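You operate a simulated robot arm through the tools that you are given. There is no shell and no other tool. Be economical: measure what you need, move in short steps, check, and stop when the job is done.

The job below is to be done with a simulated robot arm. You get a single attempt, and the scene is never put back.

Task
Hang the four keys from the desk on the pegs with their numbers.
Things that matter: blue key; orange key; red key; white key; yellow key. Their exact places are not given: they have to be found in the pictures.

The check looks at the end state, three seconds after you hand in, the way a careful person would. Anything else that was tipped, shoved, dropped, spilled or broken makes it a failure.

Robot
A 7-joint arm with a two-finger gripper, on a carriage that runs on a rail from [1263, 2] to [-1117, -1] (x, y) and turns from -497 to -165 degrees about z. Base frame: it is fixed where the carriage stands at the start and does not move with it; the origin is on the floor, on the carriage's upright axis, x ahead of it, y to its left, z up. Units: mm, degrees, N and s.
Its first joint turns from -149.0 to 149.0 degrees. Places, roughly: orange key [1250, 750, 1000]; yellow key [1250, 500, 1000]. Payload 2.45 kg.
The TCP is the grasp point between the finger pads, 26 mm short of the fingertips. In the tool frame z runs along the fingers and y along their closing line. The gripper opens to 96 mm. The gripper's body begins 69 mm behind the TCP.
Orientation is that of the tool frame in the base frame, as a unit quaternion [x, y, z, w]. With the fingers straight down and closing along the base's y, the tool's x points along the base's -x, its y along +y and its z along -z.

Tools
- The arm moves only by the tool play_rows. Its argument "steps" is a list of rows, each an object of numbers (a shift or turn left out is 0, a gripper value left out holds the last): "grip": the gripper command, from -1 (shut) to 1 (fully open), values between in proportion; "tx", "ty", "tz": the shift along the tool's x, y, z in mm; "wx", "wy", "wz": the turn, a rotation vector about the tool's x, y, z in degrees. In form: [{"grip": .., "tx": .., "ty": .., "tz": .., "wx": .., "wy": .., "wz": ..}, ...]. A call has 1 to 8 rows; each row is the pose to reach, as a shift and turn from the pose commanded when the call began, along the tool's axes at that moment. Rows are played at 5 a second. More than 50 mm and 8.6 degrees between two rows, or a gripper value outside its range, and nothing of the call is played. Where a pose cannot be reached the arm comes as near as it can. A force on the tool above 50 N (or 10 N above the force at the start of the call, whichever is more), or a blocked arm, ends the call early, and 0.2 s more pass. Each finger halts on what it meets, pressing with about 39 N; the grip force reading is that of the motor and also rises with nothing between the fingers. The clock runs only during rows and for 0.2 s after the last one: add rows that repeat a pose to give the fingers time. It gives the time, the measured TCP pose, the force on the tool (base axes), the opening and the grip force at its end, in the units of the frame above (readings bear some noise), with the torque about the TCP (base axes, N m) and any sound that the robot's microphone picked up.
- Cameras (640 x 400 px; columns grow to the right, rows downward): "scene" is now at [33.9, 205.6, 1695.6]; the picture's right is [0.42, -0.91, 0.00], its down [-0.53, -0.24, -0.81] and it looks along [0.74, 0.34, -0.58] (base axes); focal length 292 px, centre (320, 200). "wrist" rides on the gripper at [82, 3, -98] in the tool frame; the picture's right is [-0.04, 1.00, 0.00], its down [-0.73, -0.03, -0.68] and it looks along [-0.68, -0.03, 0.73] (tool axes); focal length 256 px, centre (320, 200).
- get_image(camera): a new picture of that camera. No time passes.
- move_column(by): slides the trunk up (or, below 0, down) by that many mm; the arm and the scene camera ride with it, the base frame stays. It gives what a move gives, with no picture.
- base_move(legs): drives the robot by 1 to 6 legs, each [ahead, left, turn to the left] in mm, mm and degrees, along the robot's own axes; the way and the turn of a leg run together, so that a leg with both is an arc; at most 1500 mm and 180 degrees a leg. The arm and the cameras ride along, it lands a little off, and it stops where it bumps. It keeps to its track: a leg is cut to what the track allows. It gives what a move gives.
- aim_head(pan, tilt): turns the head with the scene camera to pan (to the left, within 155 degrees either way) and tilt (down, from -29 to 69), counted from straight ahead of the robot. It gives what a move gives.
- locate(camera, pixels): for up to 12 pixels [column, row] of the newest picture of that camera ("zoom" is the newest enlarged one), the place [x, y, z] in the base frame of the surface seen there, good to about 3 mm, but the place of the scene camera against the robot may be out by one fixed shift of up to 12 mm in any direction. No time passes.
- close_up(camera, box): a new picture of the part [left, top, right, bottom] of that camera's present view, enlarged. No time passes.
- close_job(): hands the job in; it is judged then, once.

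Keep the steps short. Do not move on a guess: measure, check each grasp and each placing, and mend mistakes. In all there are 80 turns and 68 pictures (those below and enlarged ones count). Leave the gripper open and the arm clear of the work at the hand-in unless told otherwise, and finish with a single line.

The tools are called after "Emit:" as name(argument=value, ...) on one line, values as JSON. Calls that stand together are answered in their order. play_rows: Moves the arm, as the interface text tells. Its arguments: {"type":"object","properties":{"steps":{"type":"array","items":{"type":"object","properties":{"grip":{"type":"number"},"tx":{"type":"number"},"ty":{"type":"number"},"tz":{"type":"number"},"wx":{"type":"number"},"wy":{"type":"number"},"wz":{"type":"number"}}}}},"required":["steps"]} The other tools are called the same way: move_column (by) slides the trunk up or down; base_move (legs) drives the base; aim_head (pan, tilt) turns the head that bears the scene camera; get_image (camera) takes a picture; locate (camera, pixels) gives the place of the surface under pixels of a picture; close_up (camera, box) takes an enlarged picture of a part of a camera's view; close_job () hands the job in.

At the start:

```text
t: 0.0
eef_pos: [632.3, 421.9, 1000.6]
orientation: [0.0, 1.0, 0.0, 0.0]
ft_force: [0.4, -0.6, -0.1]
moment: [-0.02, 0.02, 0.0]
opening: 95.9
grasp_force: 0.0
trunk travel left (down, up): [-675.0, 35.0]
robot x, y, heading: [-0.7, -0.9, 0.2]
head pan, tilt: [24.9, 35.5]
```

scene: 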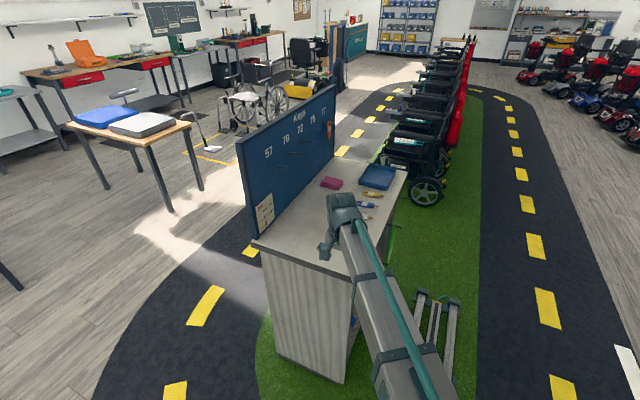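
wrist: 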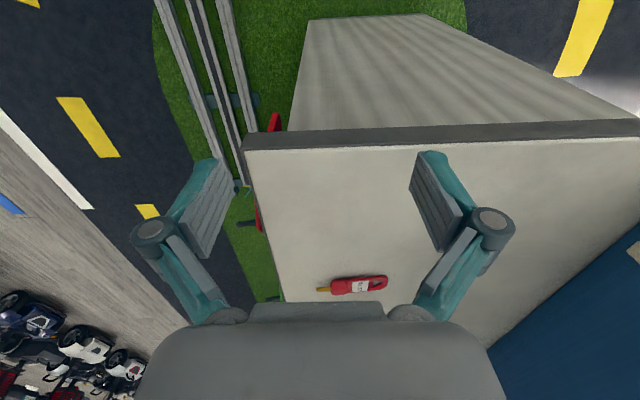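

I see the blue key board with numbers and the desk with keys. I'll enlarge the board and the desk.

Emit:
close_up(camera="scene", box=[230, 80, 350, 155])

Emit:
close_up(camera="scene", box=[300, 150, 420, 225])

Emit:
close_up(camera="wrist", box=[300, 250, 420, 325])

```text
5.33 times, centred on (290, 118) of scene
```

zoom: 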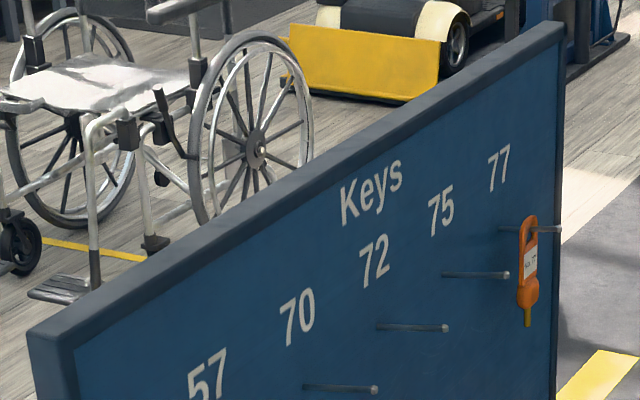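

```text
5.33 times, centred on (360, 188) of scene
```

zoom: 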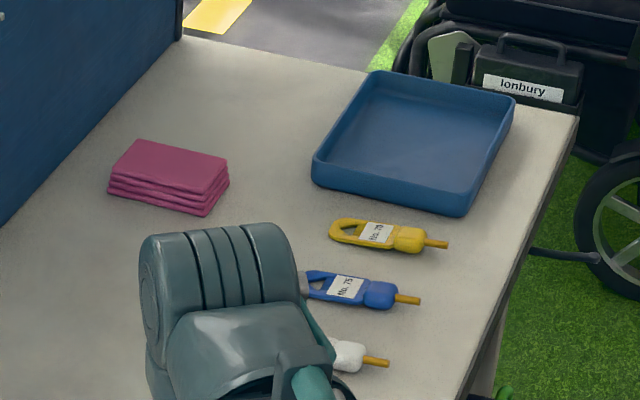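

```text
5.33 times, centred on (360, 288) of wrist
```

zoom: 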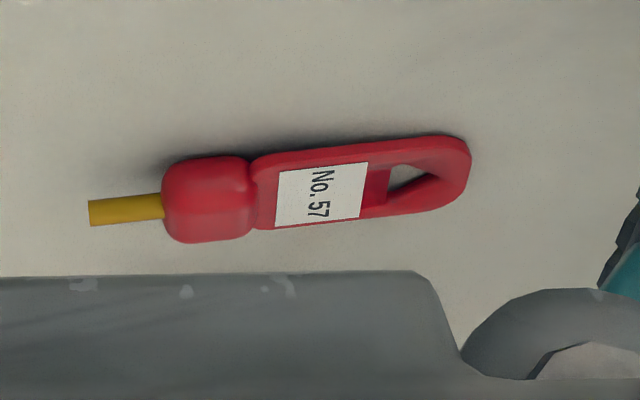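

Red is 57, blue is 75, yellow looks like 70, white isn't visible yet. I'll read the note on the board at (264,212), and locate the pegs and keys.

Emit:
close_up(camera="scene", box=[240, 185, 300, 223])

Emit:
close_up(camera="scene", box=[355, 180, 395, 205])

Emit:
close_up(camera="scene", box=[255, 110, 345, 166])

```text
10.53 times, centred on (270, 204) of scene
```

zoom: 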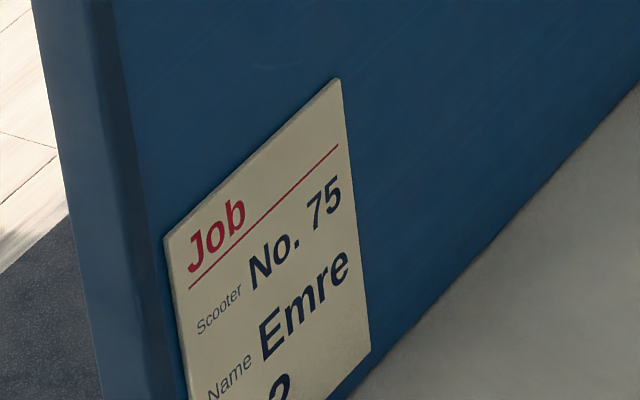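

```text
16.00 times, centred on (375, 192) of scene
```

zoom: 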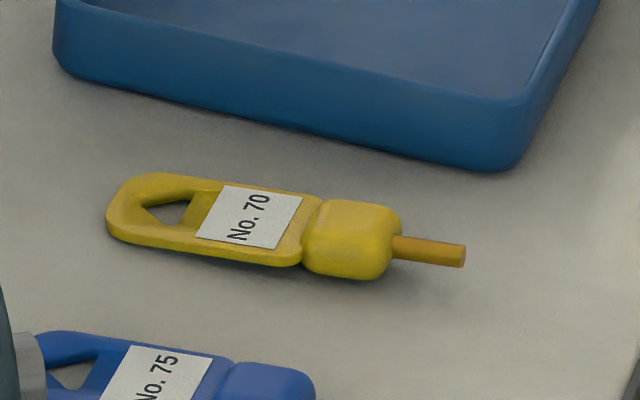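

```text
7.11 times, centred on (300, 138) of scene
```

zoom: 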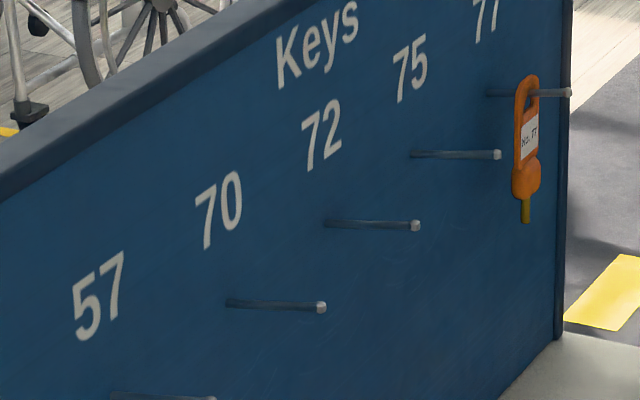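

Yellow is 70. Now I'll locate the pegs' tips and roots and the orange key in this enlargement.

Emit:
locate(camera="zoom", pixels=[[209, 398], [320, 307], [415, 226], [497, 155], [568, 93], [230, 302], [328, 222], [414, 153], [490, 92], [524, 80], [526, 180], [270, 330]])

Emit:
get_image(camera="scene")

Emit:
locate(camera="scene", pixels=[[258, 244], [330, 275], [407, 172], [372, 185], [333, 183], [290, 115], [364, 192], [382, 196], [375, 206], [371, 218], [265, 205]])

Emit:
locate(camera="wrist", pixels=[[380, 282], [340, 287], [358, 286], [322, 289], [247, 138], [630, 122]])

```text
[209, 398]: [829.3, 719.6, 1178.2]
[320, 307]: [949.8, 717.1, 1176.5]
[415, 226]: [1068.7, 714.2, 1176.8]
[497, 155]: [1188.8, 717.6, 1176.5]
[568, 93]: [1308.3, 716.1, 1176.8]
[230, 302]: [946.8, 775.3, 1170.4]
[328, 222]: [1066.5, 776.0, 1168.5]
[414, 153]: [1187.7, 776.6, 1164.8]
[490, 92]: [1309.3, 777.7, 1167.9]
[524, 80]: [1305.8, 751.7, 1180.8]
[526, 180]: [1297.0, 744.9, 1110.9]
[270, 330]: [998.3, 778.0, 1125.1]
```

```text
59 pictures are left
```

scene: 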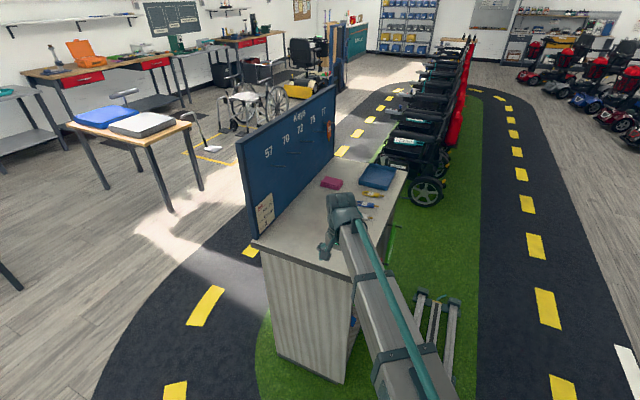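

```text
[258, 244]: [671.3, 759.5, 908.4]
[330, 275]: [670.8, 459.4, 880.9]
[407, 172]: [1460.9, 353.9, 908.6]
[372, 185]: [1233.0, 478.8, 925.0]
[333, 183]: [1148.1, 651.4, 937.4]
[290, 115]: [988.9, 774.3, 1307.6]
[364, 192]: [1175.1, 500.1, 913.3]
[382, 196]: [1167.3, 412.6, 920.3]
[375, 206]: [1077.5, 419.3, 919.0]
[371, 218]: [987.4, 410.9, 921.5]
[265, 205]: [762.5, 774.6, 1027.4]
```

```text
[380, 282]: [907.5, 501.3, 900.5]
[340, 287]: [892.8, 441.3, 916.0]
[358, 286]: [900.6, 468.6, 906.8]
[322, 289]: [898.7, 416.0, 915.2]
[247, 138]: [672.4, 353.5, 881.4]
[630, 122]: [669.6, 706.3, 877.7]
```

All five pegs: x ≈ 829/949/1069/1189/1308, y from 778 to about 716, z ≈ 1176. Before driving along the rail I check the floor beside the desk.

Emit:
aim_head(pan=0, tilt=45)

Emit:
get_image(camera="scene")

```text
t: 0.9
eef_pos: [633.1, 423.4, 1001.0]
orientation: [0.001, 1.0, 0.0, 0.0]
ft_force: [-0.1, -0.4, 1.1]
moment: [0.0, 0.02, -0.02]
opening: 96.0
grasp_force: 0.0
trunk travel left (down, up): [-675.0, 35.0]
robot x, y, heading: [-2.0, 1.2, -0.1]
head pan, tilt: [0.0, 45.0]
```

```text
58 pictures are left
```

scene: 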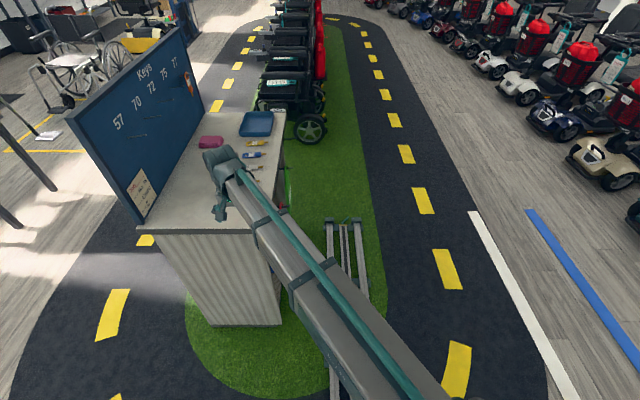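

The rail is clear. I raise the tool slightly and turn it -90° about its axis (camera toward -y) in two calls, then drive ahead 400 mm.

Emit:
play_rows(steps=[{"grip": 1, "tz": -10, "wz": -8.2}, {"tz": -20, "wz": -16.4}, {"tz": -30, "wz": -24.6}, {"tz": -40, "wz": -32.8}, {"tz": -50, "wz": -41}, {"tz": -50, "wz": -49.2}, {"tz": -50, "wz": -57.4}, {"tz": -50, "wz": -65.6}])

Emit:
play_rows(steps=[{"wz": -8.2}, {"wz": -16.4}, {"wz": -24.4}, {"wz": -24.4}])

Emit:
base_move(legs=[[400, 0, 0]])

Emit:
get_image(camera="wrist")

```text
t: 2.7
eef_pos: [632.9, 423.6, 1050.6]
orientation: [-0.542, 0.84, 0.0, 0.001]
ft_force: [0.0, -0.6, -1.3]
moment: [0.01, 0.0, -0.01]
opening: 95.9
grasp_force: 0.1
trunk travel left (down, up): [-675.0, 35.0]
robot x, y, heading: [2.9, 3.2, 0.0]
head pan, tilt: [0.0, 45.0]
```

```text
t: 3.7
eef_pos: [633.1, 423.7, 1050.5]
orientation: [-0.707, 0.707, 0.001, 0.0]
ft_force: [0.1, -0.1, -0.6]
moment: [0.01, -0.01, -0.01]
opening: 95.8
grasp_force: 0.0
trunk travel left (down, up): [-675.0, 35.0]
robot x, y, heading: [-0.7, 0.6, 0.0]
head pan, tilt: [0.0, 45.0]
```

```text
t: 6.2
eef_pos: [1038.8, 420.6, 1050.3]
orientation: [-0.706, 0.708, 0.0, 0.0]
ft_force: [0.5, -0.6, -1.0]
moment: [0.01, 0.02, 0.02]
opening: 96.2
grasp_force: 0.1
trunk travel left (down, up): [-675.0, 35.0]
robot x, y, heading: [403.2, 1.7, -0.3]
head pan, tilt: [0.0, 45.0]
```

```text
57 pictures are left
```

wrist: 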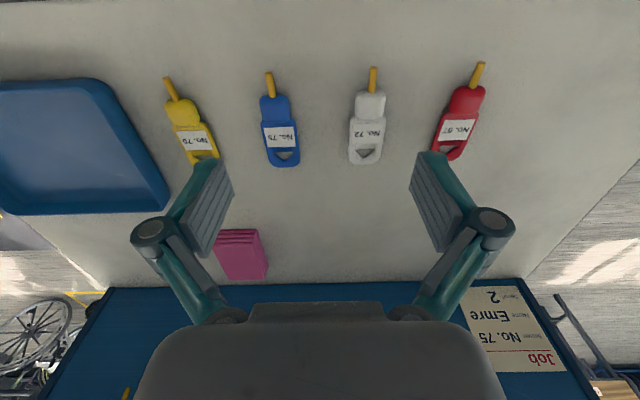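

All four keys are visible: yellow 70, blue 75, white 72, red 57. I locate their stems, bodies and ring ends.

Emit:
close_up(camera="wrist", box=[140, 50, 500, 275])

Emit:
locate(camera="wrist", pixels=[[479, 68], [467, 99], [454, 156], [374, 70], [369, 104], [365, 162], [269, 76], [274, 108], [284, 162], [168, 82], [184, 112], [330, 200]])

```text
1.78 times, centred on (320, 162) of wrist
```

zoom: 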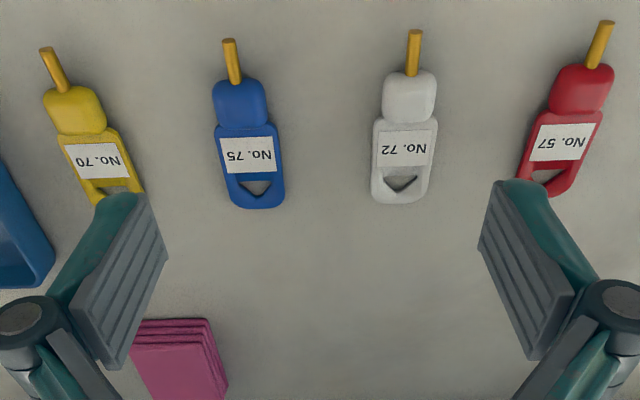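

```text
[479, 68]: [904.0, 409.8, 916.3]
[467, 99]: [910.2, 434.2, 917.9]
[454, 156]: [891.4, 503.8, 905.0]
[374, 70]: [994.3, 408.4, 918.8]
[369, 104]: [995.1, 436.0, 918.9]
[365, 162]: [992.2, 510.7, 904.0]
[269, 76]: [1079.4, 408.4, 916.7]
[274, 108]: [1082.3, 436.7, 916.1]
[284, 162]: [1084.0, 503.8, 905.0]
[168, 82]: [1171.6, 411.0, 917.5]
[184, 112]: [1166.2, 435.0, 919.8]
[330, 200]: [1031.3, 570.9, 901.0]
```

I move the tool over the red key (x≈905), keeping the camera behind it, and look closely.

Emit:
play_rows(steps=[{"ty": 45}, {"ty": 90}, {"ty": 134}, {"ty": 134, "tz": 30}, {"ty": 134, "tz": 30}])

Emit:
close_up(camera="wrist", box=[240, 30, 400, 130])

```text
t: 7.4
eef_pos: [902.9, 422.1, 1021.7]
orientation: [-0.706, 0.708, 0.0, 0.0]
ft_force: [-0.7, 0.5, 0.2]
moment: [0.01, -0.01, 0.03]
opening: 96.2
grasp_force: 0.1
trunk travel left (down, up): [-675.0, 35.0]
robot x, y, heading: [401.6, -1.7, -0.3]
head pan, tilt: [0.0, 45.0]
```

```text
4.00 times, centred on (320, 80) of wrist
```

zoom: 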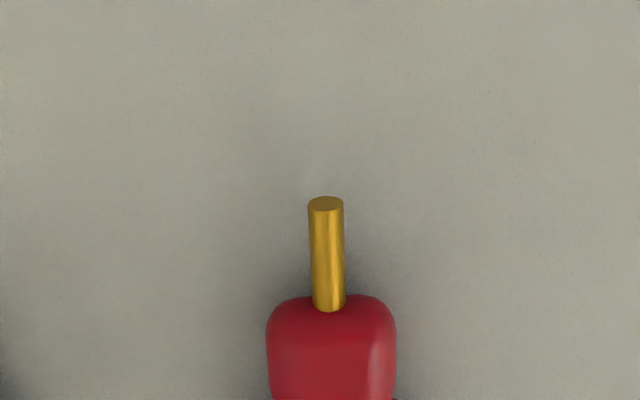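

The key is centred but lower in the picture; I take the crop lower.

Emit:
close_up(camera="wrist", box=[220, 70, 420, 195])

Emit:
locate(camera="zoom", pixels=[[340, 45], [346, 120], [310, 115], [385, 120], [325, 130], [340, 260], [340, 330], [345, 350]])

```text
3.20 times, centred on (320, 132) of wrist
```

zoom: 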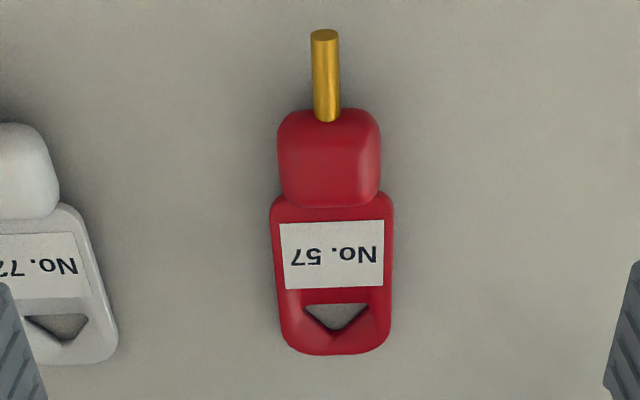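

```text
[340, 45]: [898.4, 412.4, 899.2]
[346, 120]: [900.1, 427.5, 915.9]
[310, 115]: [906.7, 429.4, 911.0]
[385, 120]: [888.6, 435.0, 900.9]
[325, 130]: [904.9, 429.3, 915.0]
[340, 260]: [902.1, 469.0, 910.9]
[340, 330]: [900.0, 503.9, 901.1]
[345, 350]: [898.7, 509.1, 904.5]
```

I locate more points: hole corners, tag edges, body edges.

Emit:
locate(camera="zoom", pixels=[[273, 250], [391, 250], [308, 298], [366, 298], [338, 335], [338, 300], [281, 170], [376, 170], [330, 150], [330, 195], [338, 308], [325, 35]])

```text
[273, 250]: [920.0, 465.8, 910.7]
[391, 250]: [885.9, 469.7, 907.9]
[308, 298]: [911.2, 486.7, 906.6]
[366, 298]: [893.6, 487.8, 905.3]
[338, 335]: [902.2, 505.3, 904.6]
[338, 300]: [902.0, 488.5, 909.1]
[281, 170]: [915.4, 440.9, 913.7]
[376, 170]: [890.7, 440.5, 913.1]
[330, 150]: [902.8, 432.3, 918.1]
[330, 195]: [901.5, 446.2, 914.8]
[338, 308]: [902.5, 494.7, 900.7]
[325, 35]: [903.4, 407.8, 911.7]
```

Key body is centred at about (903, 438), 28 mm wide, top at 918; hole between y 488 and 504. I move to y=438 and descend to TCP z=930 (tips at 904), partly closing first.

Emit:
play_rows(steps=[{"grip": 0.3, "tx": -16}, {"tx": -16, "tz": 40}, {"tx": -16, "tz": 70}, {"tx": -16, "tz": 91.5}, {"tx": -16, "tz": 91.5}])

Emit:
get_image(camera="wrist")

```text
t: 8.6
eef_pos: [904.9, 438.3, 928.5]
orientation: [-0.706, 0.708, 0.0, 0.0]
ft_force: [0.1, 0.1, 0.2]
moment: [-0.06, -0.01, -0.01]
opening: 62.1
grasp_force: 0.0
trunk travel left (down, up): [-675.0, 35.0]
robot x, y, heading: [400.8, 4.6, -0.4]
head pan, tilt: [0.0, 45.0]
```

```text
53 pictures are left
```

wrist: 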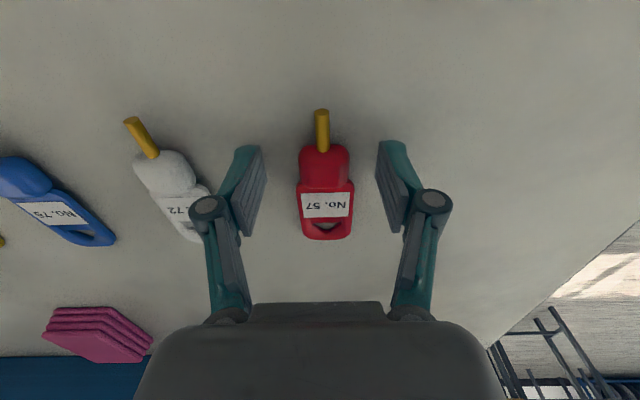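

Fingers straddle the body evenly. I close and wait.

Emit:
play_rows(steps=[{"grip": -0.2}, {"grip": -1}, {"grip": -1}, {"grip": -1}, {"grip": -1, "tz": -20}, {"grip": -1, "tz": -60}, {"grip": -1, "tz": -60}])

Emit:
get_image(camera="wrist")

```text
t: 10.2
eef_pos: [904.1, 438.5, 988.2]
orientation: [-0.706, 0.708, 0.0, 0.0]
ft_force: [0.2, -0.3, -0.6]
moment: [0.03, 0.0, -0.04]
opening: 26.8
grasp_force: 38.8
trunk travel left (down, up): [-675.0, 35.0]
robot x, y, heading: [406.8, 0.5, -0.1]
head pan, tilt: [0.0, 45.0]
```

```text
52 pictures are left
```

wrist: 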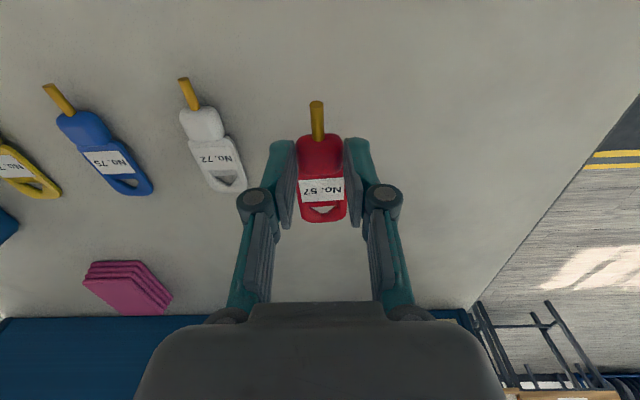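

Held: opening 26.8 with force 38.8. I measure the hole's place relative to the TCP in an enlargement.

Emit:
close_up(camera="wrist", box=[270, 95, 370, 157])

Emit:
close_up(camera="wrist", box=[270, 170, 370, 232])

```text
6.40 times, centred on (320, 126) of wrist
```

zoom: 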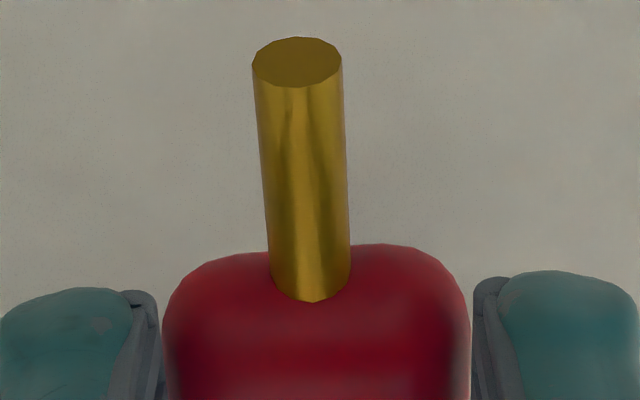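

```text
6.40 times, centred on (320, 201) of wrist
```

zoom: 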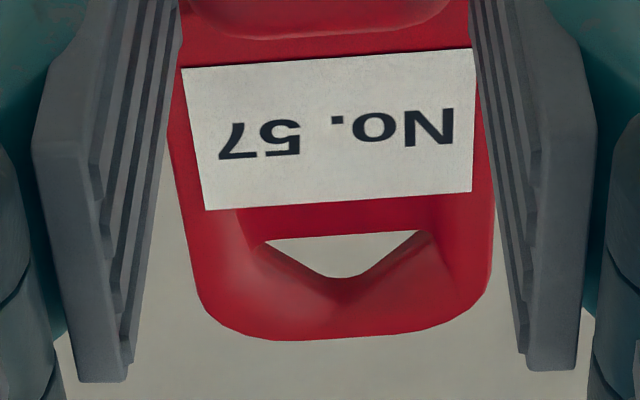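

Emit:
locate(camera="zoom", pixels=[[240, 215], [440, 200], [345, 220], [345, 285], [345, 300], [345, 325], [180, 150], [490, 150], [340, 120], [345, 250]])

```text
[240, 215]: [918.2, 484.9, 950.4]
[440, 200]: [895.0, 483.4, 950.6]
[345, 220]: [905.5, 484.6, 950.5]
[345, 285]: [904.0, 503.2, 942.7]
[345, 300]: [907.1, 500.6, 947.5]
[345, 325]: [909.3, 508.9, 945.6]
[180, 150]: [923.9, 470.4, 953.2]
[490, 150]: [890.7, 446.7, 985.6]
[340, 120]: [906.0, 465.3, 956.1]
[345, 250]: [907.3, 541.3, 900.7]
```

The tag seems lower relative to the fingers than expected; I check body, stem and fingertips.

Emit:
get_image(camera="wrist")

Emit:
locate(camera="wrist", pixels=[[317, 104], [318, 125], [318, 145], [318, 160], [319, 171], [280, 145], [356, 144], [320, 189], [322, 219], [276, 150], [290, 225], [360, 142]])

```text
49 pictures are left
```

wrist: 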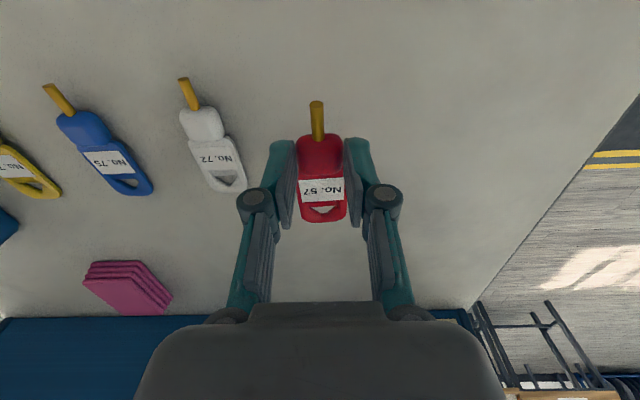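

```text
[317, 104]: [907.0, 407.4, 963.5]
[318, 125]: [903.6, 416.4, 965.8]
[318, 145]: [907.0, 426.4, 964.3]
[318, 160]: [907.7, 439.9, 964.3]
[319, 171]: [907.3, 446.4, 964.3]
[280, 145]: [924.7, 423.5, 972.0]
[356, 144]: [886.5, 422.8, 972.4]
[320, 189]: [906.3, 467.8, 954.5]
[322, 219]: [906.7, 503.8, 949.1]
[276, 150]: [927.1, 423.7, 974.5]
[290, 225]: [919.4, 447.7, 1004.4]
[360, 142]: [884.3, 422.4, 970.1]
```

The key has slid about 12 mm down in the fingers, so only the tips hold it. I lower it back to the desk (TCP ≈944), open, go down to 928, and regrip, then look before lifting.

Emit:
play_rows(steps=[{"grip": -1, "tz": 25}, {"tz": 40}, {"tz": 44}, {"tz": 44}])

Emit:
close_up(camera="wrist", box=[240, 80, 400, 180])

```text
t: 11.2
eef_pos: [904.3, 437.9, 946.1]
orientation: [-0.706, 0.708, 0.0, 0.001]
ft_force: [0.8, -0.8, 11.8]
moment: [0.8, 0.14, -0.06]
opening: 26.7
grasp_force: 38.9
trunk travel left (down, up): [-675.0, 35.0]
robot x, y, heading: [403.0, 0.9, 0.0]
head pan, tilt: [0.0, 45.0]
```

```text
4.00 times, centred on (320, 130) of wrist
```

zoom: 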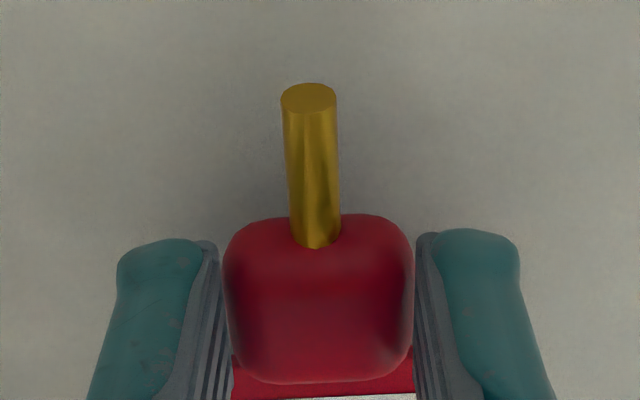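

It touches at 946. I open to 44 mm, descend to 928, and regrip with no lift.

Emit:
play_rows(steps=[{"grip": -0.1}, {"grip": -0.1}, {"grip": -0.1, "tz": 8}, {"grip": -0.1, "tz": 15}, {"grip": -0.1, "tz": 15}])

Emit:
get_image(camera="wrist")

Emit:
locate(camera="wrist", pixels=[[320, 115], [320, 165], [324, 210], [326, 237]])

```text
t: 12.4
eef_pos: [903.3, 438.1, 929.3]
orientation: [-0.706, 0.708, 0.001, 0.0]
ft_force: [-0.2, -0.1, 0.1]
moment: [0.01, -0.01, -0.01]
opening: 43.0
grasp_force: 0.2
trunk travel left (down, up): [-675.0, 35.0]
robot x, y, heading: [402.6, 4.6, 0.1]
head pan, tilt: [0.0, 45.0]
```

```text
47 pictures are left
```

wrist: 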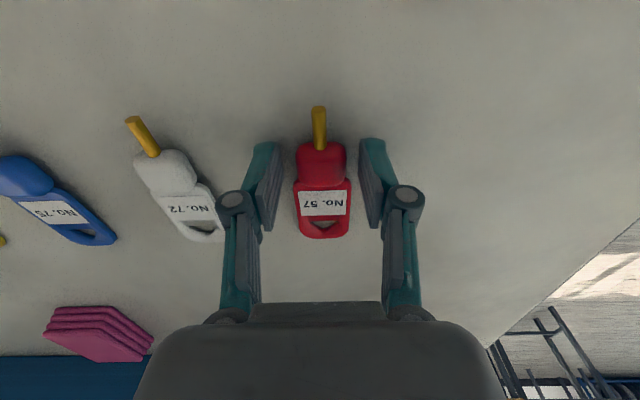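

```text
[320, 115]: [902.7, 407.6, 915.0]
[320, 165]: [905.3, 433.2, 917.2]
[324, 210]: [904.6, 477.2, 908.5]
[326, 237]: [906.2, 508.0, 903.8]
```

Now close and wait a full second, without lifting.

Emit:
play_rows(steps=[{"grip": -1}, {"grip": -1}, {"grip": -1}, {"grip": -1}, {"grip": -1}])

Emit:
get_image(camera="wrist")

Emit:
locate(camera="wrist", pixels=[[320, 115], [320, 165], [322, 200], [326, 237]])

```text
t: 13.6
eef_pos: [904.5, 439.8, 929.3]
orientation: [-0.706, 0.708, 0.0, 0.0]
ft_force: [-0.6, 0.2, -0.1]
moment: [0.02, 0.0, -0.03]
opening: 26.7
grasp_force: 38.9
trunk travel left (down, up): [-675.0, 35.0]
robot x, y, heading: [404.3, -2.0, -0.1]
head pan, tilt: [0.0, 45.0]
```

```text
46 pictures are left
```

wrist: 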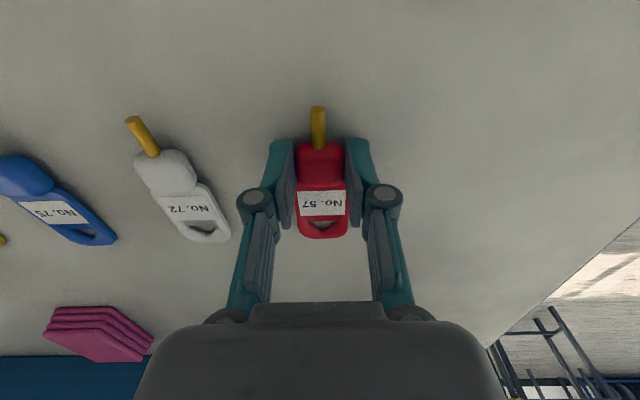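

```text
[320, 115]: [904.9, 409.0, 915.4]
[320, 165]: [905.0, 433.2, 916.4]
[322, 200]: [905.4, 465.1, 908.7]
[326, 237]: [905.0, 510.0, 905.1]
```

Well held and not slid. The quick lift (200 mm/s) probably made it slip, so I lift slowly.

Emit:
play_rows(steps=[{"grip": -1, "tz": -1}, {"tz": -3}, {"tz": -6}, {"tz": -10}, {"tz": -15}, {"tz": -22}, {"tz": -30}, {"tz": -30}])

Emit:
get_image(camera="wrist")

Emit:
locate(camera="wrist", pixels=[[320, 110], [320, 160], [322, 195], [326, 225], [326, 230]])

```text
t: 15.4
eef_pos: [904.8, 437.6, 960.1]
orientation: [-0.706, 0.708, 0.0, 0.0]
ft_force: [-1.6, 0.7, -0.1]
moment: [-0.01, 0.01, 0.02]
opening: 26.5
grasp_force: 38.8
trunk travel left (down, up): [-675.0, 35.0]
robot x, y, heading: [405.3, 0.7, -0.4]
head pan, tilt: [0.0, 45.0]
```

```text
45 pictures are left
```

wrist: 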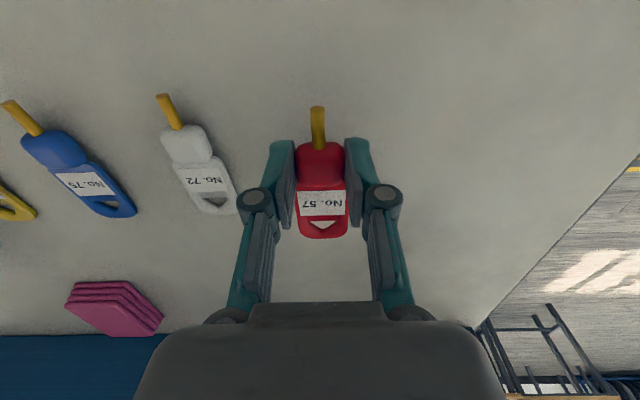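

```text
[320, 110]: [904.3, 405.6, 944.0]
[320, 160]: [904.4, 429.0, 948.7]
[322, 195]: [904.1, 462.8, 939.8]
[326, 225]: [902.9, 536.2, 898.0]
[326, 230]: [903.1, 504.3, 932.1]
```

No slip this time. I measure the hole in an enlargement.

Emit:
close_up(camera="wrist", box=[270, 185, 370, 247])

Emit:
locate(camera="zoom", pixels=[[280, 218], [420, 210], [348, 212], [348, 285], [348, 300], [348, 320], [348, 250], [200, 270], [490, 250]])

```text
6.40 times, centred on (320, 216) of wrist
```

zoom: 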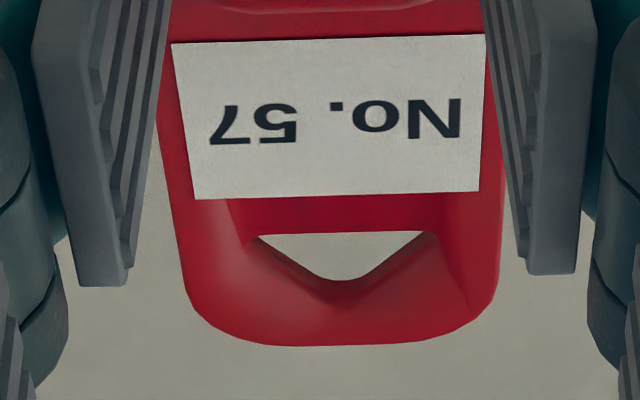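

```text
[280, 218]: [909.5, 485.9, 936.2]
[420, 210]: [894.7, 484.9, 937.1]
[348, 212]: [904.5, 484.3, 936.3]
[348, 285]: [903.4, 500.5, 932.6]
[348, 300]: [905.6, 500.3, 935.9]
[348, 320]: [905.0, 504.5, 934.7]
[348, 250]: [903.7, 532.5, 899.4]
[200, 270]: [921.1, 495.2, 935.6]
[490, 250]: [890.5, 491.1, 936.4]
```

Hole relative to TCP: x ≈ -0.7, 49.5–62 mm along the key, 24–29 mm ahead. I raise gently toward peg 57, then begin tilting about base x (tool wy negative).

Emit:
play_rows(steps=[{"grip": -1, "tz": -4, "ty": 3, "tx": -2}, {"tz": -13, "ty": 9, "tx": -7}, {"tz": -28, "ty": 20, "tx": -16}, {"tz": -47, "ty": 33, "tx": -28}, {"tz": -66, "ty": 46, "tx": -40}, {"tz": -85, "ty": 60, "tx": -52}, {"tz": -98, "ty": 70, "tx": -58}, {"tz": -105, "ty": 75, "tx": -60}])

Emit:
play_rows(steps=[{"wy": -4, "tz": -3}, {"wy": -12, "tz": -8}, {"wy": -20, "tz": -16}, {"wy": -28, "tz": -24}, {"wy": -36, "tz": -32}, {"wy": -44, "tz": -40}, {"wy": -49, "tz": -46}, {"wy": -51, "tz": -50}])

Emit:
get_image(camera="wrist")

```text
t: 17.2
eef_pos: [829.1, 497.7, 1064.4]
orientation: [-0.706, 0.709, 0.0, -0.001]
ft_force: [0.4, 0.0, -0.7]
moment: [-0.03, 0.01, -0.02]
opening: 26.6
grasp_force: 39.1
trunk travel left (down, up): [-675.0, 35.0]
robot x, y, heading: [403.2, 1.5, -0.3]
head pan, tilt: [0.0, 45.0]
```

```text
t: 19.0
eef_pos: [830.5, 498.7, 1114.7]
orientation: [-0.637, 0.639, 0.304, 0.306]
ft_force: [0.2, -0.1, -0.7]
moment: [-0.04, 0.01, 0.01]
opening: 26.7
grasp_force: 39.3
trunk travel left (down, up): [-675.0, 35.0]
robot x, y, heading: [405.4, -1.1, -0.3]
head pan, tilt: [0.0, 45.0]
```

```text
43 pictures are left
```

wrist: 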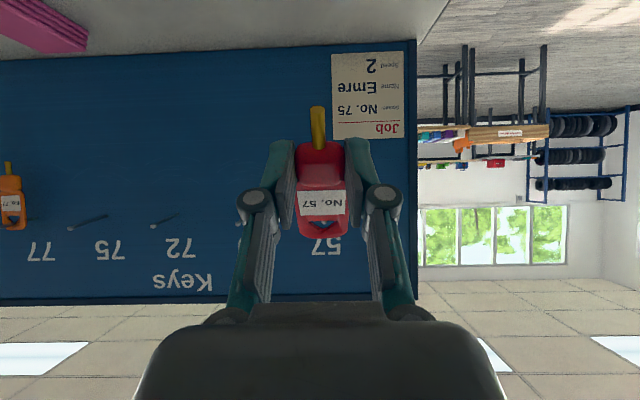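

Good: key aims ring-up at the board, upside-down view. I finish the tilt (39° more).

Emit:
play_rows(steps=[{"wy": -4}, {"wy": -12}, {"wy": -20}, {"wy": -28}, {"wy": -35}, {"wy": -39}, {"wy": -39}])

Emit:
get_image(camera="wrist")

```text
t: 20.6
eef_pos: [829.2, 498.8, 1114.5]
orientation: [-0.499, 0.5, 0.5, 0.501]
ft_force: [0.7, -0.5, -0.4]
moment: [0.03, -0.02, -0.01]
opening: 26.5
grasp_force: 38.5
trunk travel left (down, up): [-675.0, 35.0]
robot x, y, heading: [401.1, 0.4, 0.1]
head pan, tilt: [0.0, 45.0]
```

```text
42 pictures are left
```

wrist: 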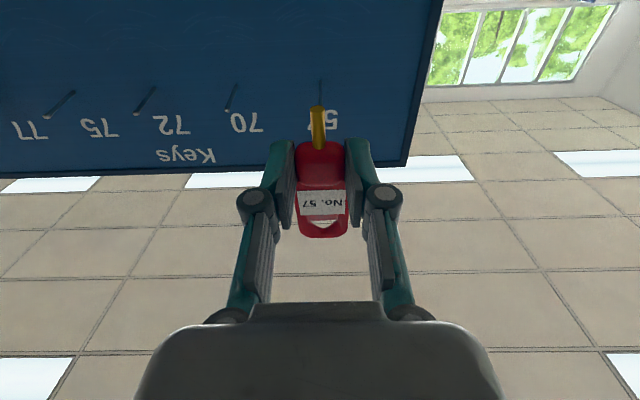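

The pegs are visible. I enlarge and locate their tips with the wrist camera.

Emit:
close_up(camera="wrist", box=[200, 60, 360, 160])

Emit:
locate(camera="zoom", pixels=[[482, 80], [482, 95], [482, 130], [482, 165], [482, 177], [115, 190], [120, 170], [135, 110]])

Emit:
locate(camera="wrist", pixels=[[138, 111], [47, 115], [228, 108], [100, 60], [153, 89]])

```text
4.00 times, centred on (280, 110) of wrist
```

zoom: 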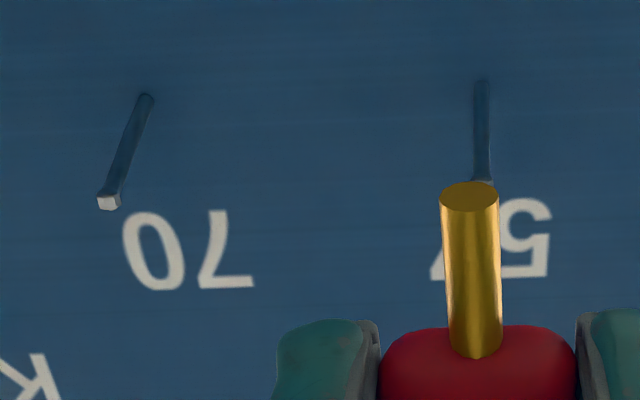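

```text
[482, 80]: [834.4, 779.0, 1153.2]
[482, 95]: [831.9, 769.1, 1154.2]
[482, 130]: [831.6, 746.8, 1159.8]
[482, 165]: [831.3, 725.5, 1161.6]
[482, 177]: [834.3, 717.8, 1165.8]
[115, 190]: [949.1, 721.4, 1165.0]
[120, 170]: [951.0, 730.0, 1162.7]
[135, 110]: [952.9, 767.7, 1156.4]
```

```text
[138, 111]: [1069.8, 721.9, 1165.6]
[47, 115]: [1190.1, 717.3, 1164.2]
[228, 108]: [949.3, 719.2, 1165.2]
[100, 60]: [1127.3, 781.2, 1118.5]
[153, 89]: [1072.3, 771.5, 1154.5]
```

Wrist-camera frame: peg 57 at x≈831.5, underside z≈1165 at the tip (y≈718) and 1154 at the root, so it slopes up toward me. I approach to y≈654 with x+3, then check alignment.

Emit:
play_rows(steps=[{"grip": -1, "tz": 5, "ty": -1}, {"tz": 20, "ty": -2, "tx": 1}, {"tz": 45, "ty": -3, "tx": 1}, {"tz": 72, "ty": -3, "tx": 1}, {"tz": 100, "ty": -3, "tx": 1}, {"tz": 130, "ty": -3, "tx": 1}, {"tz": 148, "ty": -3, "tx": 1}, {"tz": 155, "ty": -3, "tx": 1}])

Emit:
get_image(camera="wrist")

Emit:
close_up(camera="wrist", box=[260, 80, 380, 155])

Emit:
close_up(camera="wrist", box=[260, 165, 380, 240])

```text
t: 22.4
eef_pos: [833.1, 654.6, 1112.5]
orientation: [-0.499, 0.501, 0.499, 0.501]
ft_force: [0.0, -0.8, -0.9]
moment: [0.01, 0.01, -0.01]
opening: 26.5
grasp_force: 39.2
trunk travel left (down, up): [-675.0, 35.0]
robot x, y, heading: [404.0, 1.0, -0.2]
head pan, tilt: [0.0, 45.0]
```

```text
40 pictures are left
```

wrist: 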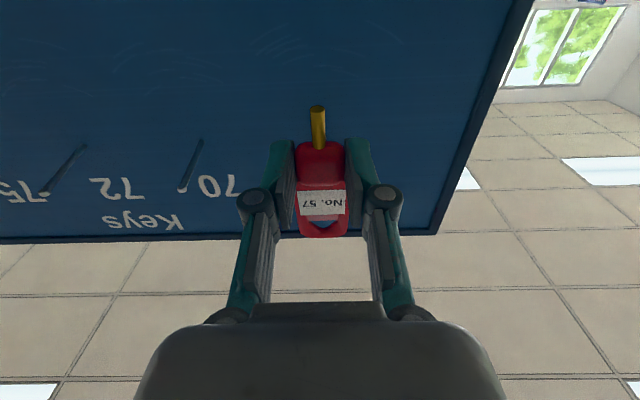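

```text
5.33 times, centred on (320, 118) of wrist
```

zoom: 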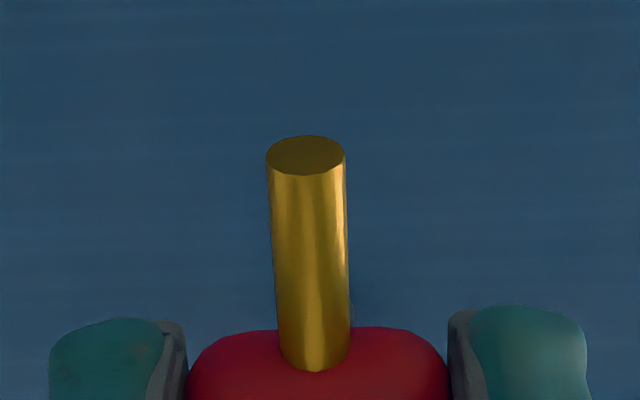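

```text
5.33 times, centred on (320, 202) of wrist
```

zoom: 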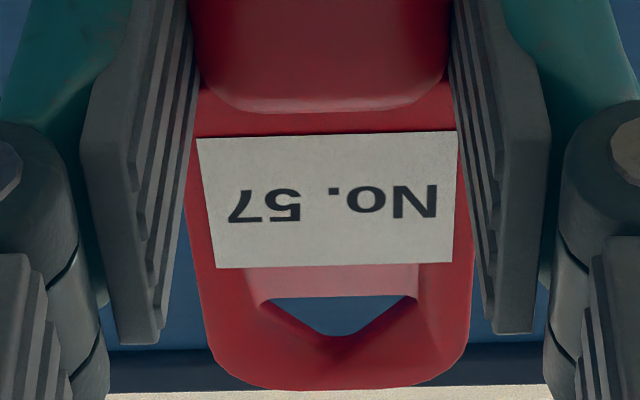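

Geometry agrees: the peg tip projects where expected (row ≈188 like peg 70). I nudge x by -1 and advance slowly 50 mm with the slope of the peg still ignored, watching the force.

Emit:
play_rows(steps=[{"grip": -1, "ty": 1, "tz": 8}, {"ty": 1, "tz": 18}, {"ty": 1, "tz": 28}, {"ty": 1, "tz": 36}, {"ty": 1, "tz": 42}, {"ty": 1, "tz": 47}, {"ty": 1, "tz": 50}, {"ty": 1, "tz": 50}])

Emit:
get_image(camera="wrist")

Emit:
close_up(camera="wrist", box=[260, 165, 380, 240])

```text
t: 24.2
eef_pos: [833.0, 703.5, 1112.9]
orientation: [-0.5, 0.501, 0.499, 0.5]
ft_force: [-1.0, -5.9, -15.4]
moment: [-0.16, -0.04, -0.02]
opening: 26.8
grasp_force: 39.7
trunk travel left (down, up): [-675.0, 35.0]
robot x, y, heading: [406.0, 0.7, -0.1]
head pan, tilt: [0.0, 45.0]
```

```text
37 pictures are left
```

wrist: 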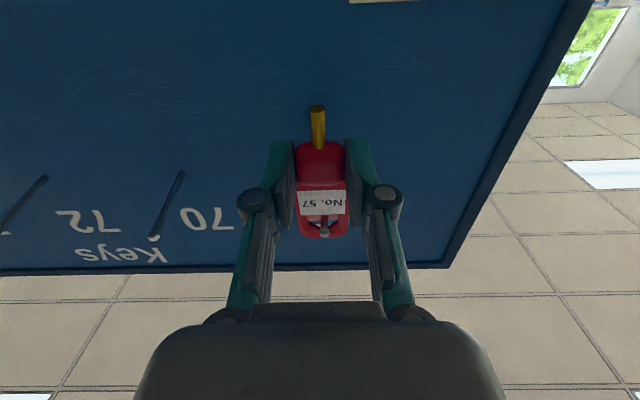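

```text
5.33 times, centred on (320, 202) of wrist
```

zoom: 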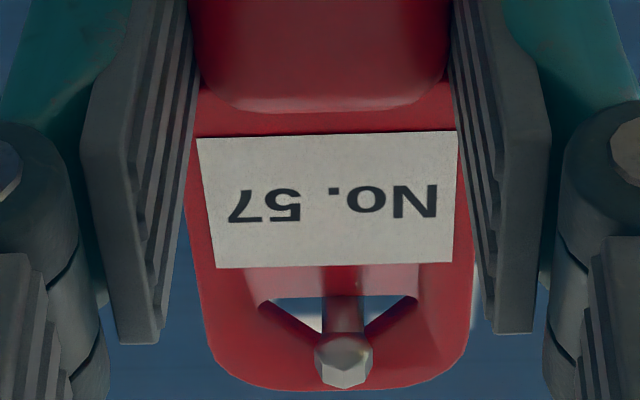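

The peg is through the hole, centred, pressing the hole's lower edge (-15 N). I lower 5 mm, then advance 20 mm along the peg's slope.

Emit:
play_rows(steps=[{"grip": -1, "tx": 2}, {"tx": 5}, {"tx": 6, "tz": 5}, {"tx": 7, "tz": 10}, {"tx": 8, "tz": 15}, {"tx": 9, "tz": 20}, {"tx": 9, "tz": 20}])

Emit:
close_up(camera="wrist", box=[260, 165, 380, 240])

```text
t: 25.8
eef_pos: [831.6, 723.3, 1103.9]
orientation: [-0.499, 0.501, 0.5, 0.5]
ft_force: [0.2, 0.0, 0.3]
moment: [0.0, -0.02, -0.02]
opening: 26.6
grasp_force: 39.4
trunk travel left (down, up): [-675.0, 35.0]
robot x, y, heading: [406.3, 5.5, -0.3]
head pan, tilt: [0.0, 45.0]
```

```text
5.33 times, centred on (320, 202) of wrist
```

zoom: 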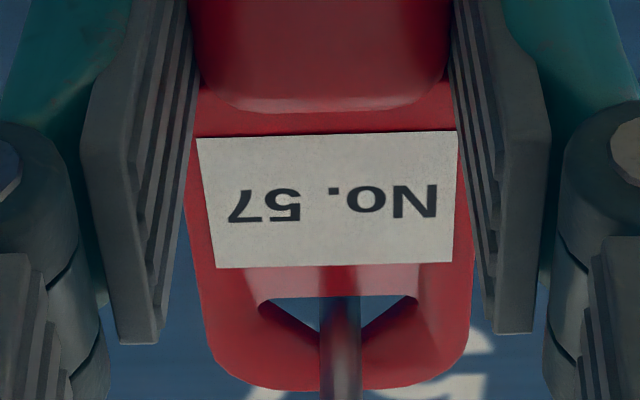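

Free of contact. I lower slowly till the hole's top rests on the peg.

Emit:
play_rows(steps=[{"grip": -1, "tx": 1}, {"tx": 2}, {"tx": 3}, {"tx": 4}])

```text
t: 26.8
eef_pos: [832.1, 723.1, 1100.1]
orientation: [-0.499, 0.5, 0.499, 0.501]
ft_force: [-0.4, -0.2, -0.7]
moment: [0.03, 0.03, 0.01]
opening: 26.6
grasp_force: 39.2
trunk travel left (down, up): [-675.0, 35.0]
robot x, y, heading: [401.9, -1.3, -0.1]
head pan, tilt: [0.0, 45.0]
```

Emit:
play_rows(steps=[{"grip": -1, "tx": 1}, {"tx": 2}, {"tx": 3}])

Emit:
close_up(camera="wrist", box=[260, 165, 380, 240])

```text
t: 27.6
eef_pos: [831.0, 723.2, 1098.7]
orientation: [-0.498, 0.501, 0.499, 0.502]
ft_force: [1.0, 1.7, 4.5]
moment: [0.0, 0.02, 0.03]
opening: 26.6
grasp_force: 39.1
trunk travel left (down, up): [-675.0, 35.0]
robot x, y, heading: [405.0, -0.3, -0.3]
head pan, tilt: [0.0, 45.0]
```

```text
5.33 times, centred on (320, 202) of wrist
```

zoom: 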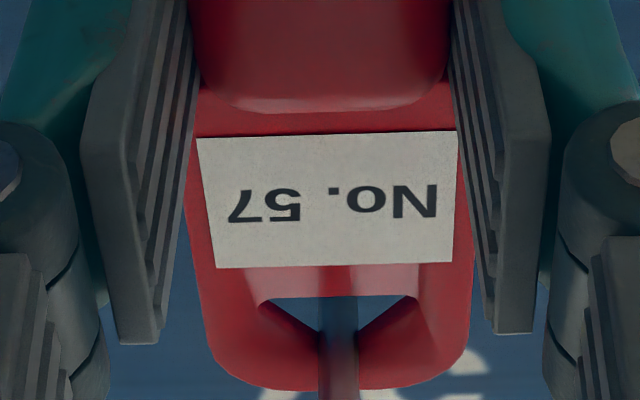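

Contact (4.5 N upward). I release a little, wait, and look before retreating.

Emit:
play_rows(steps=[{"grip": -0.3}, {"grip": -0.1}, {"grip": 0.1}, {"grip": 0.1}, {"grip": 0.1}, {"grip": 0.1}])

Emit:
get_image(camera="wrist")

```text
t: 29.0
eef_pos: [831.2, 723.3, 1097.7]
orientation: [-0.5, 0.501, 0.499, 0.5]
ft_force: [-0.2, -0.4, 0.9]
moment: [-0.02, 0.0, -0.01]
opening: 52.9
grasp_force: 0.1
trunk travel left (down, up): [-675.0, 35.0]
robot x, y, heading: [404.5, 0.8, -0.3]
head pan, tilt: [0.0, 45.0]
```

```text
33 pictures are left
```

wrist: 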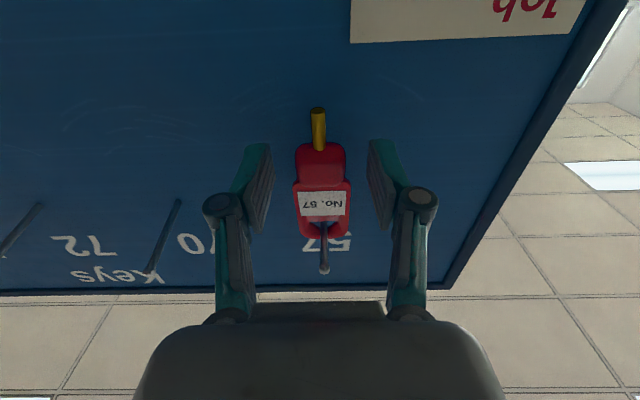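

Red hangs on 57. I retreat 200 mm straight back, tilt back to vertical, and drive 200 mm ahead.

Emit:
play_rows(steps=[{"tz": -10}, {"tz": -30}, {"tz": -60}, {"tz": -100}, {"tz": -140}, {"tz": -180}, {"tz": -200}])

Emit:
play_rows(steps=[{"wy": 8.2}, {"wy": 16.4}, {"wy": 24.6}, {"wy": 32.8}, {"wy": 41}, {"wy": 49.2}, {"wy": 57.4}, {"wy": 65.6}])

Emit:
play_rows(steps=[{"wy": 8.2}, {"wy": 16.4}, {"wy": 24.4}, {"wy": 24.4}])

Emit:
base_move(legs=[[200, 0, 0]])

```text
t: 30.6
eef_pos: [832.4, 522.3, 1097.2]
orientation: [-0.5, 0.5, 0.499, 0.501]
ft_force: [0.8, 0.6, -1.2]
moment: [0.04, 0.03, -0.01]
opening: 52.7
grasp_force: 0.0
trunk travel left (down, up): [-675.0, 35.0]
robot x, y, heading: [403.9, -2.2, -0.3]
head pan, tilt: [0.0, 45.0]
```

```text
t: 32.4
eef_pos: [831.8, 524.4, 1098.5]
orientation: [-0.689, 0.693, 0.148, 0.15]
ft_force: [-0.9, 0.5, 0.4]
moment: [0.01, -0.01, -0.02]
opening: 52.8
grasp_force: 0.1
trunk travel left (down, up): [-675.0, 35.0]
robot x, y, heading: [402.8, 2.9, -0.3]
head pan, tilt: [0.0, 45.0]
```

```text
t: 33.4
eef_pos: [830.3, 523.4, 1096.9]
orientation: [-0.706, 0.708, 0.0, 0.0]
ft_force: [0.5, 0.1, 0.9]
moment: [0.0, 0.0, 0.01]
opening: 52.7
grasp_force: 0.1
trunk travel left (down, up): [-675.0, 35.0]
robot x, y, heading: [407.1, 0.6, -0.2]
head pan, tilt: [0.0, 45.0]
```

```text
t: 35.0
eef_pos: [1035.6, 522.6, 1097.9]
orientation: [-0.705, 0.709, 0.0, 0.0]
ft_force: [-0.3, 0.7, -1.1]
moment: [0.0, -0.02, 0.02]
opening: 52.9
grasp_force: 0.1
trunk travel left (down, up): [-675.0, 35.0]
robot x, y, heading: [606.3, 3.1, -0.3]
head pan, tilt: [0.0, 45.0]
```

I move over the white key (x≈994, y≈422, z≈1020) and look.

Emit:
play_rows(steps=[{"ty": 14, "tx": 25, "tz": 20}, {"ty": 28, "tx": 55, "tz": 45}, {"ty": 42, "tx": 85, "tz": 65}, {"ty": 42, "tx": 100, "tz": 78}, {"ty": 42, "tx": 100, "tz": 78}])

Emit:
close_up(camera="wrist", box=[220, 70, 420, 195])

Emit:
locate(camera="zoom", pixels=[[330, 150], [330, 180], [325, 35], [330, 60], [275, 160], [380, 160], [340, 345], [340, 260]])

```text
t: 36.2
eef_pos: [991.5, 424.3, 1018.9]
orientation: [-0.705, 0.709, 0.0, 0.0]
ft_force: [0.0, 0.0, 0.5]
moment: [0.0, -0.01, 0.01]
opening: 52.8
grasp_force: 0.1
trunk travel left (down, up): [-675.0, 35.0]
robot x, y, heading: [604.0, 0.6, -0.4]
head pan, tilt: [0.0, 45.0]
```

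```text
3.20 times, centred on (320, 132) of wrist
```

zoom: 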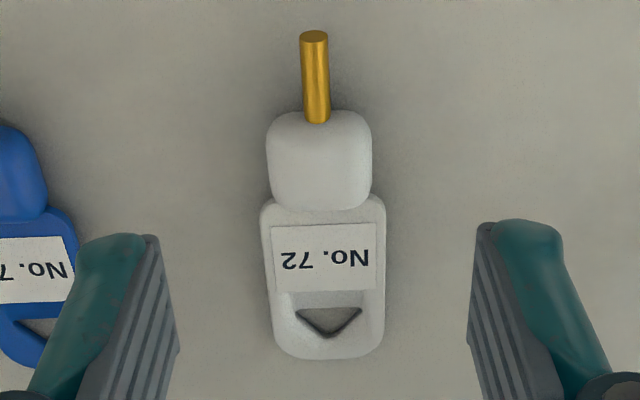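

```text
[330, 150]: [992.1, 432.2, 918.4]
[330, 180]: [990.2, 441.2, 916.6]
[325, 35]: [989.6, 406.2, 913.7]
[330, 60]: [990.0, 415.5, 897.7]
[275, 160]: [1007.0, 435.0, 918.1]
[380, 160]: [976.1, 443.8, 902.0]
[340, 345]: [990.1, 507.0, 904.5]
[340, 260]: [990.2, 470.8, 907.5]
```

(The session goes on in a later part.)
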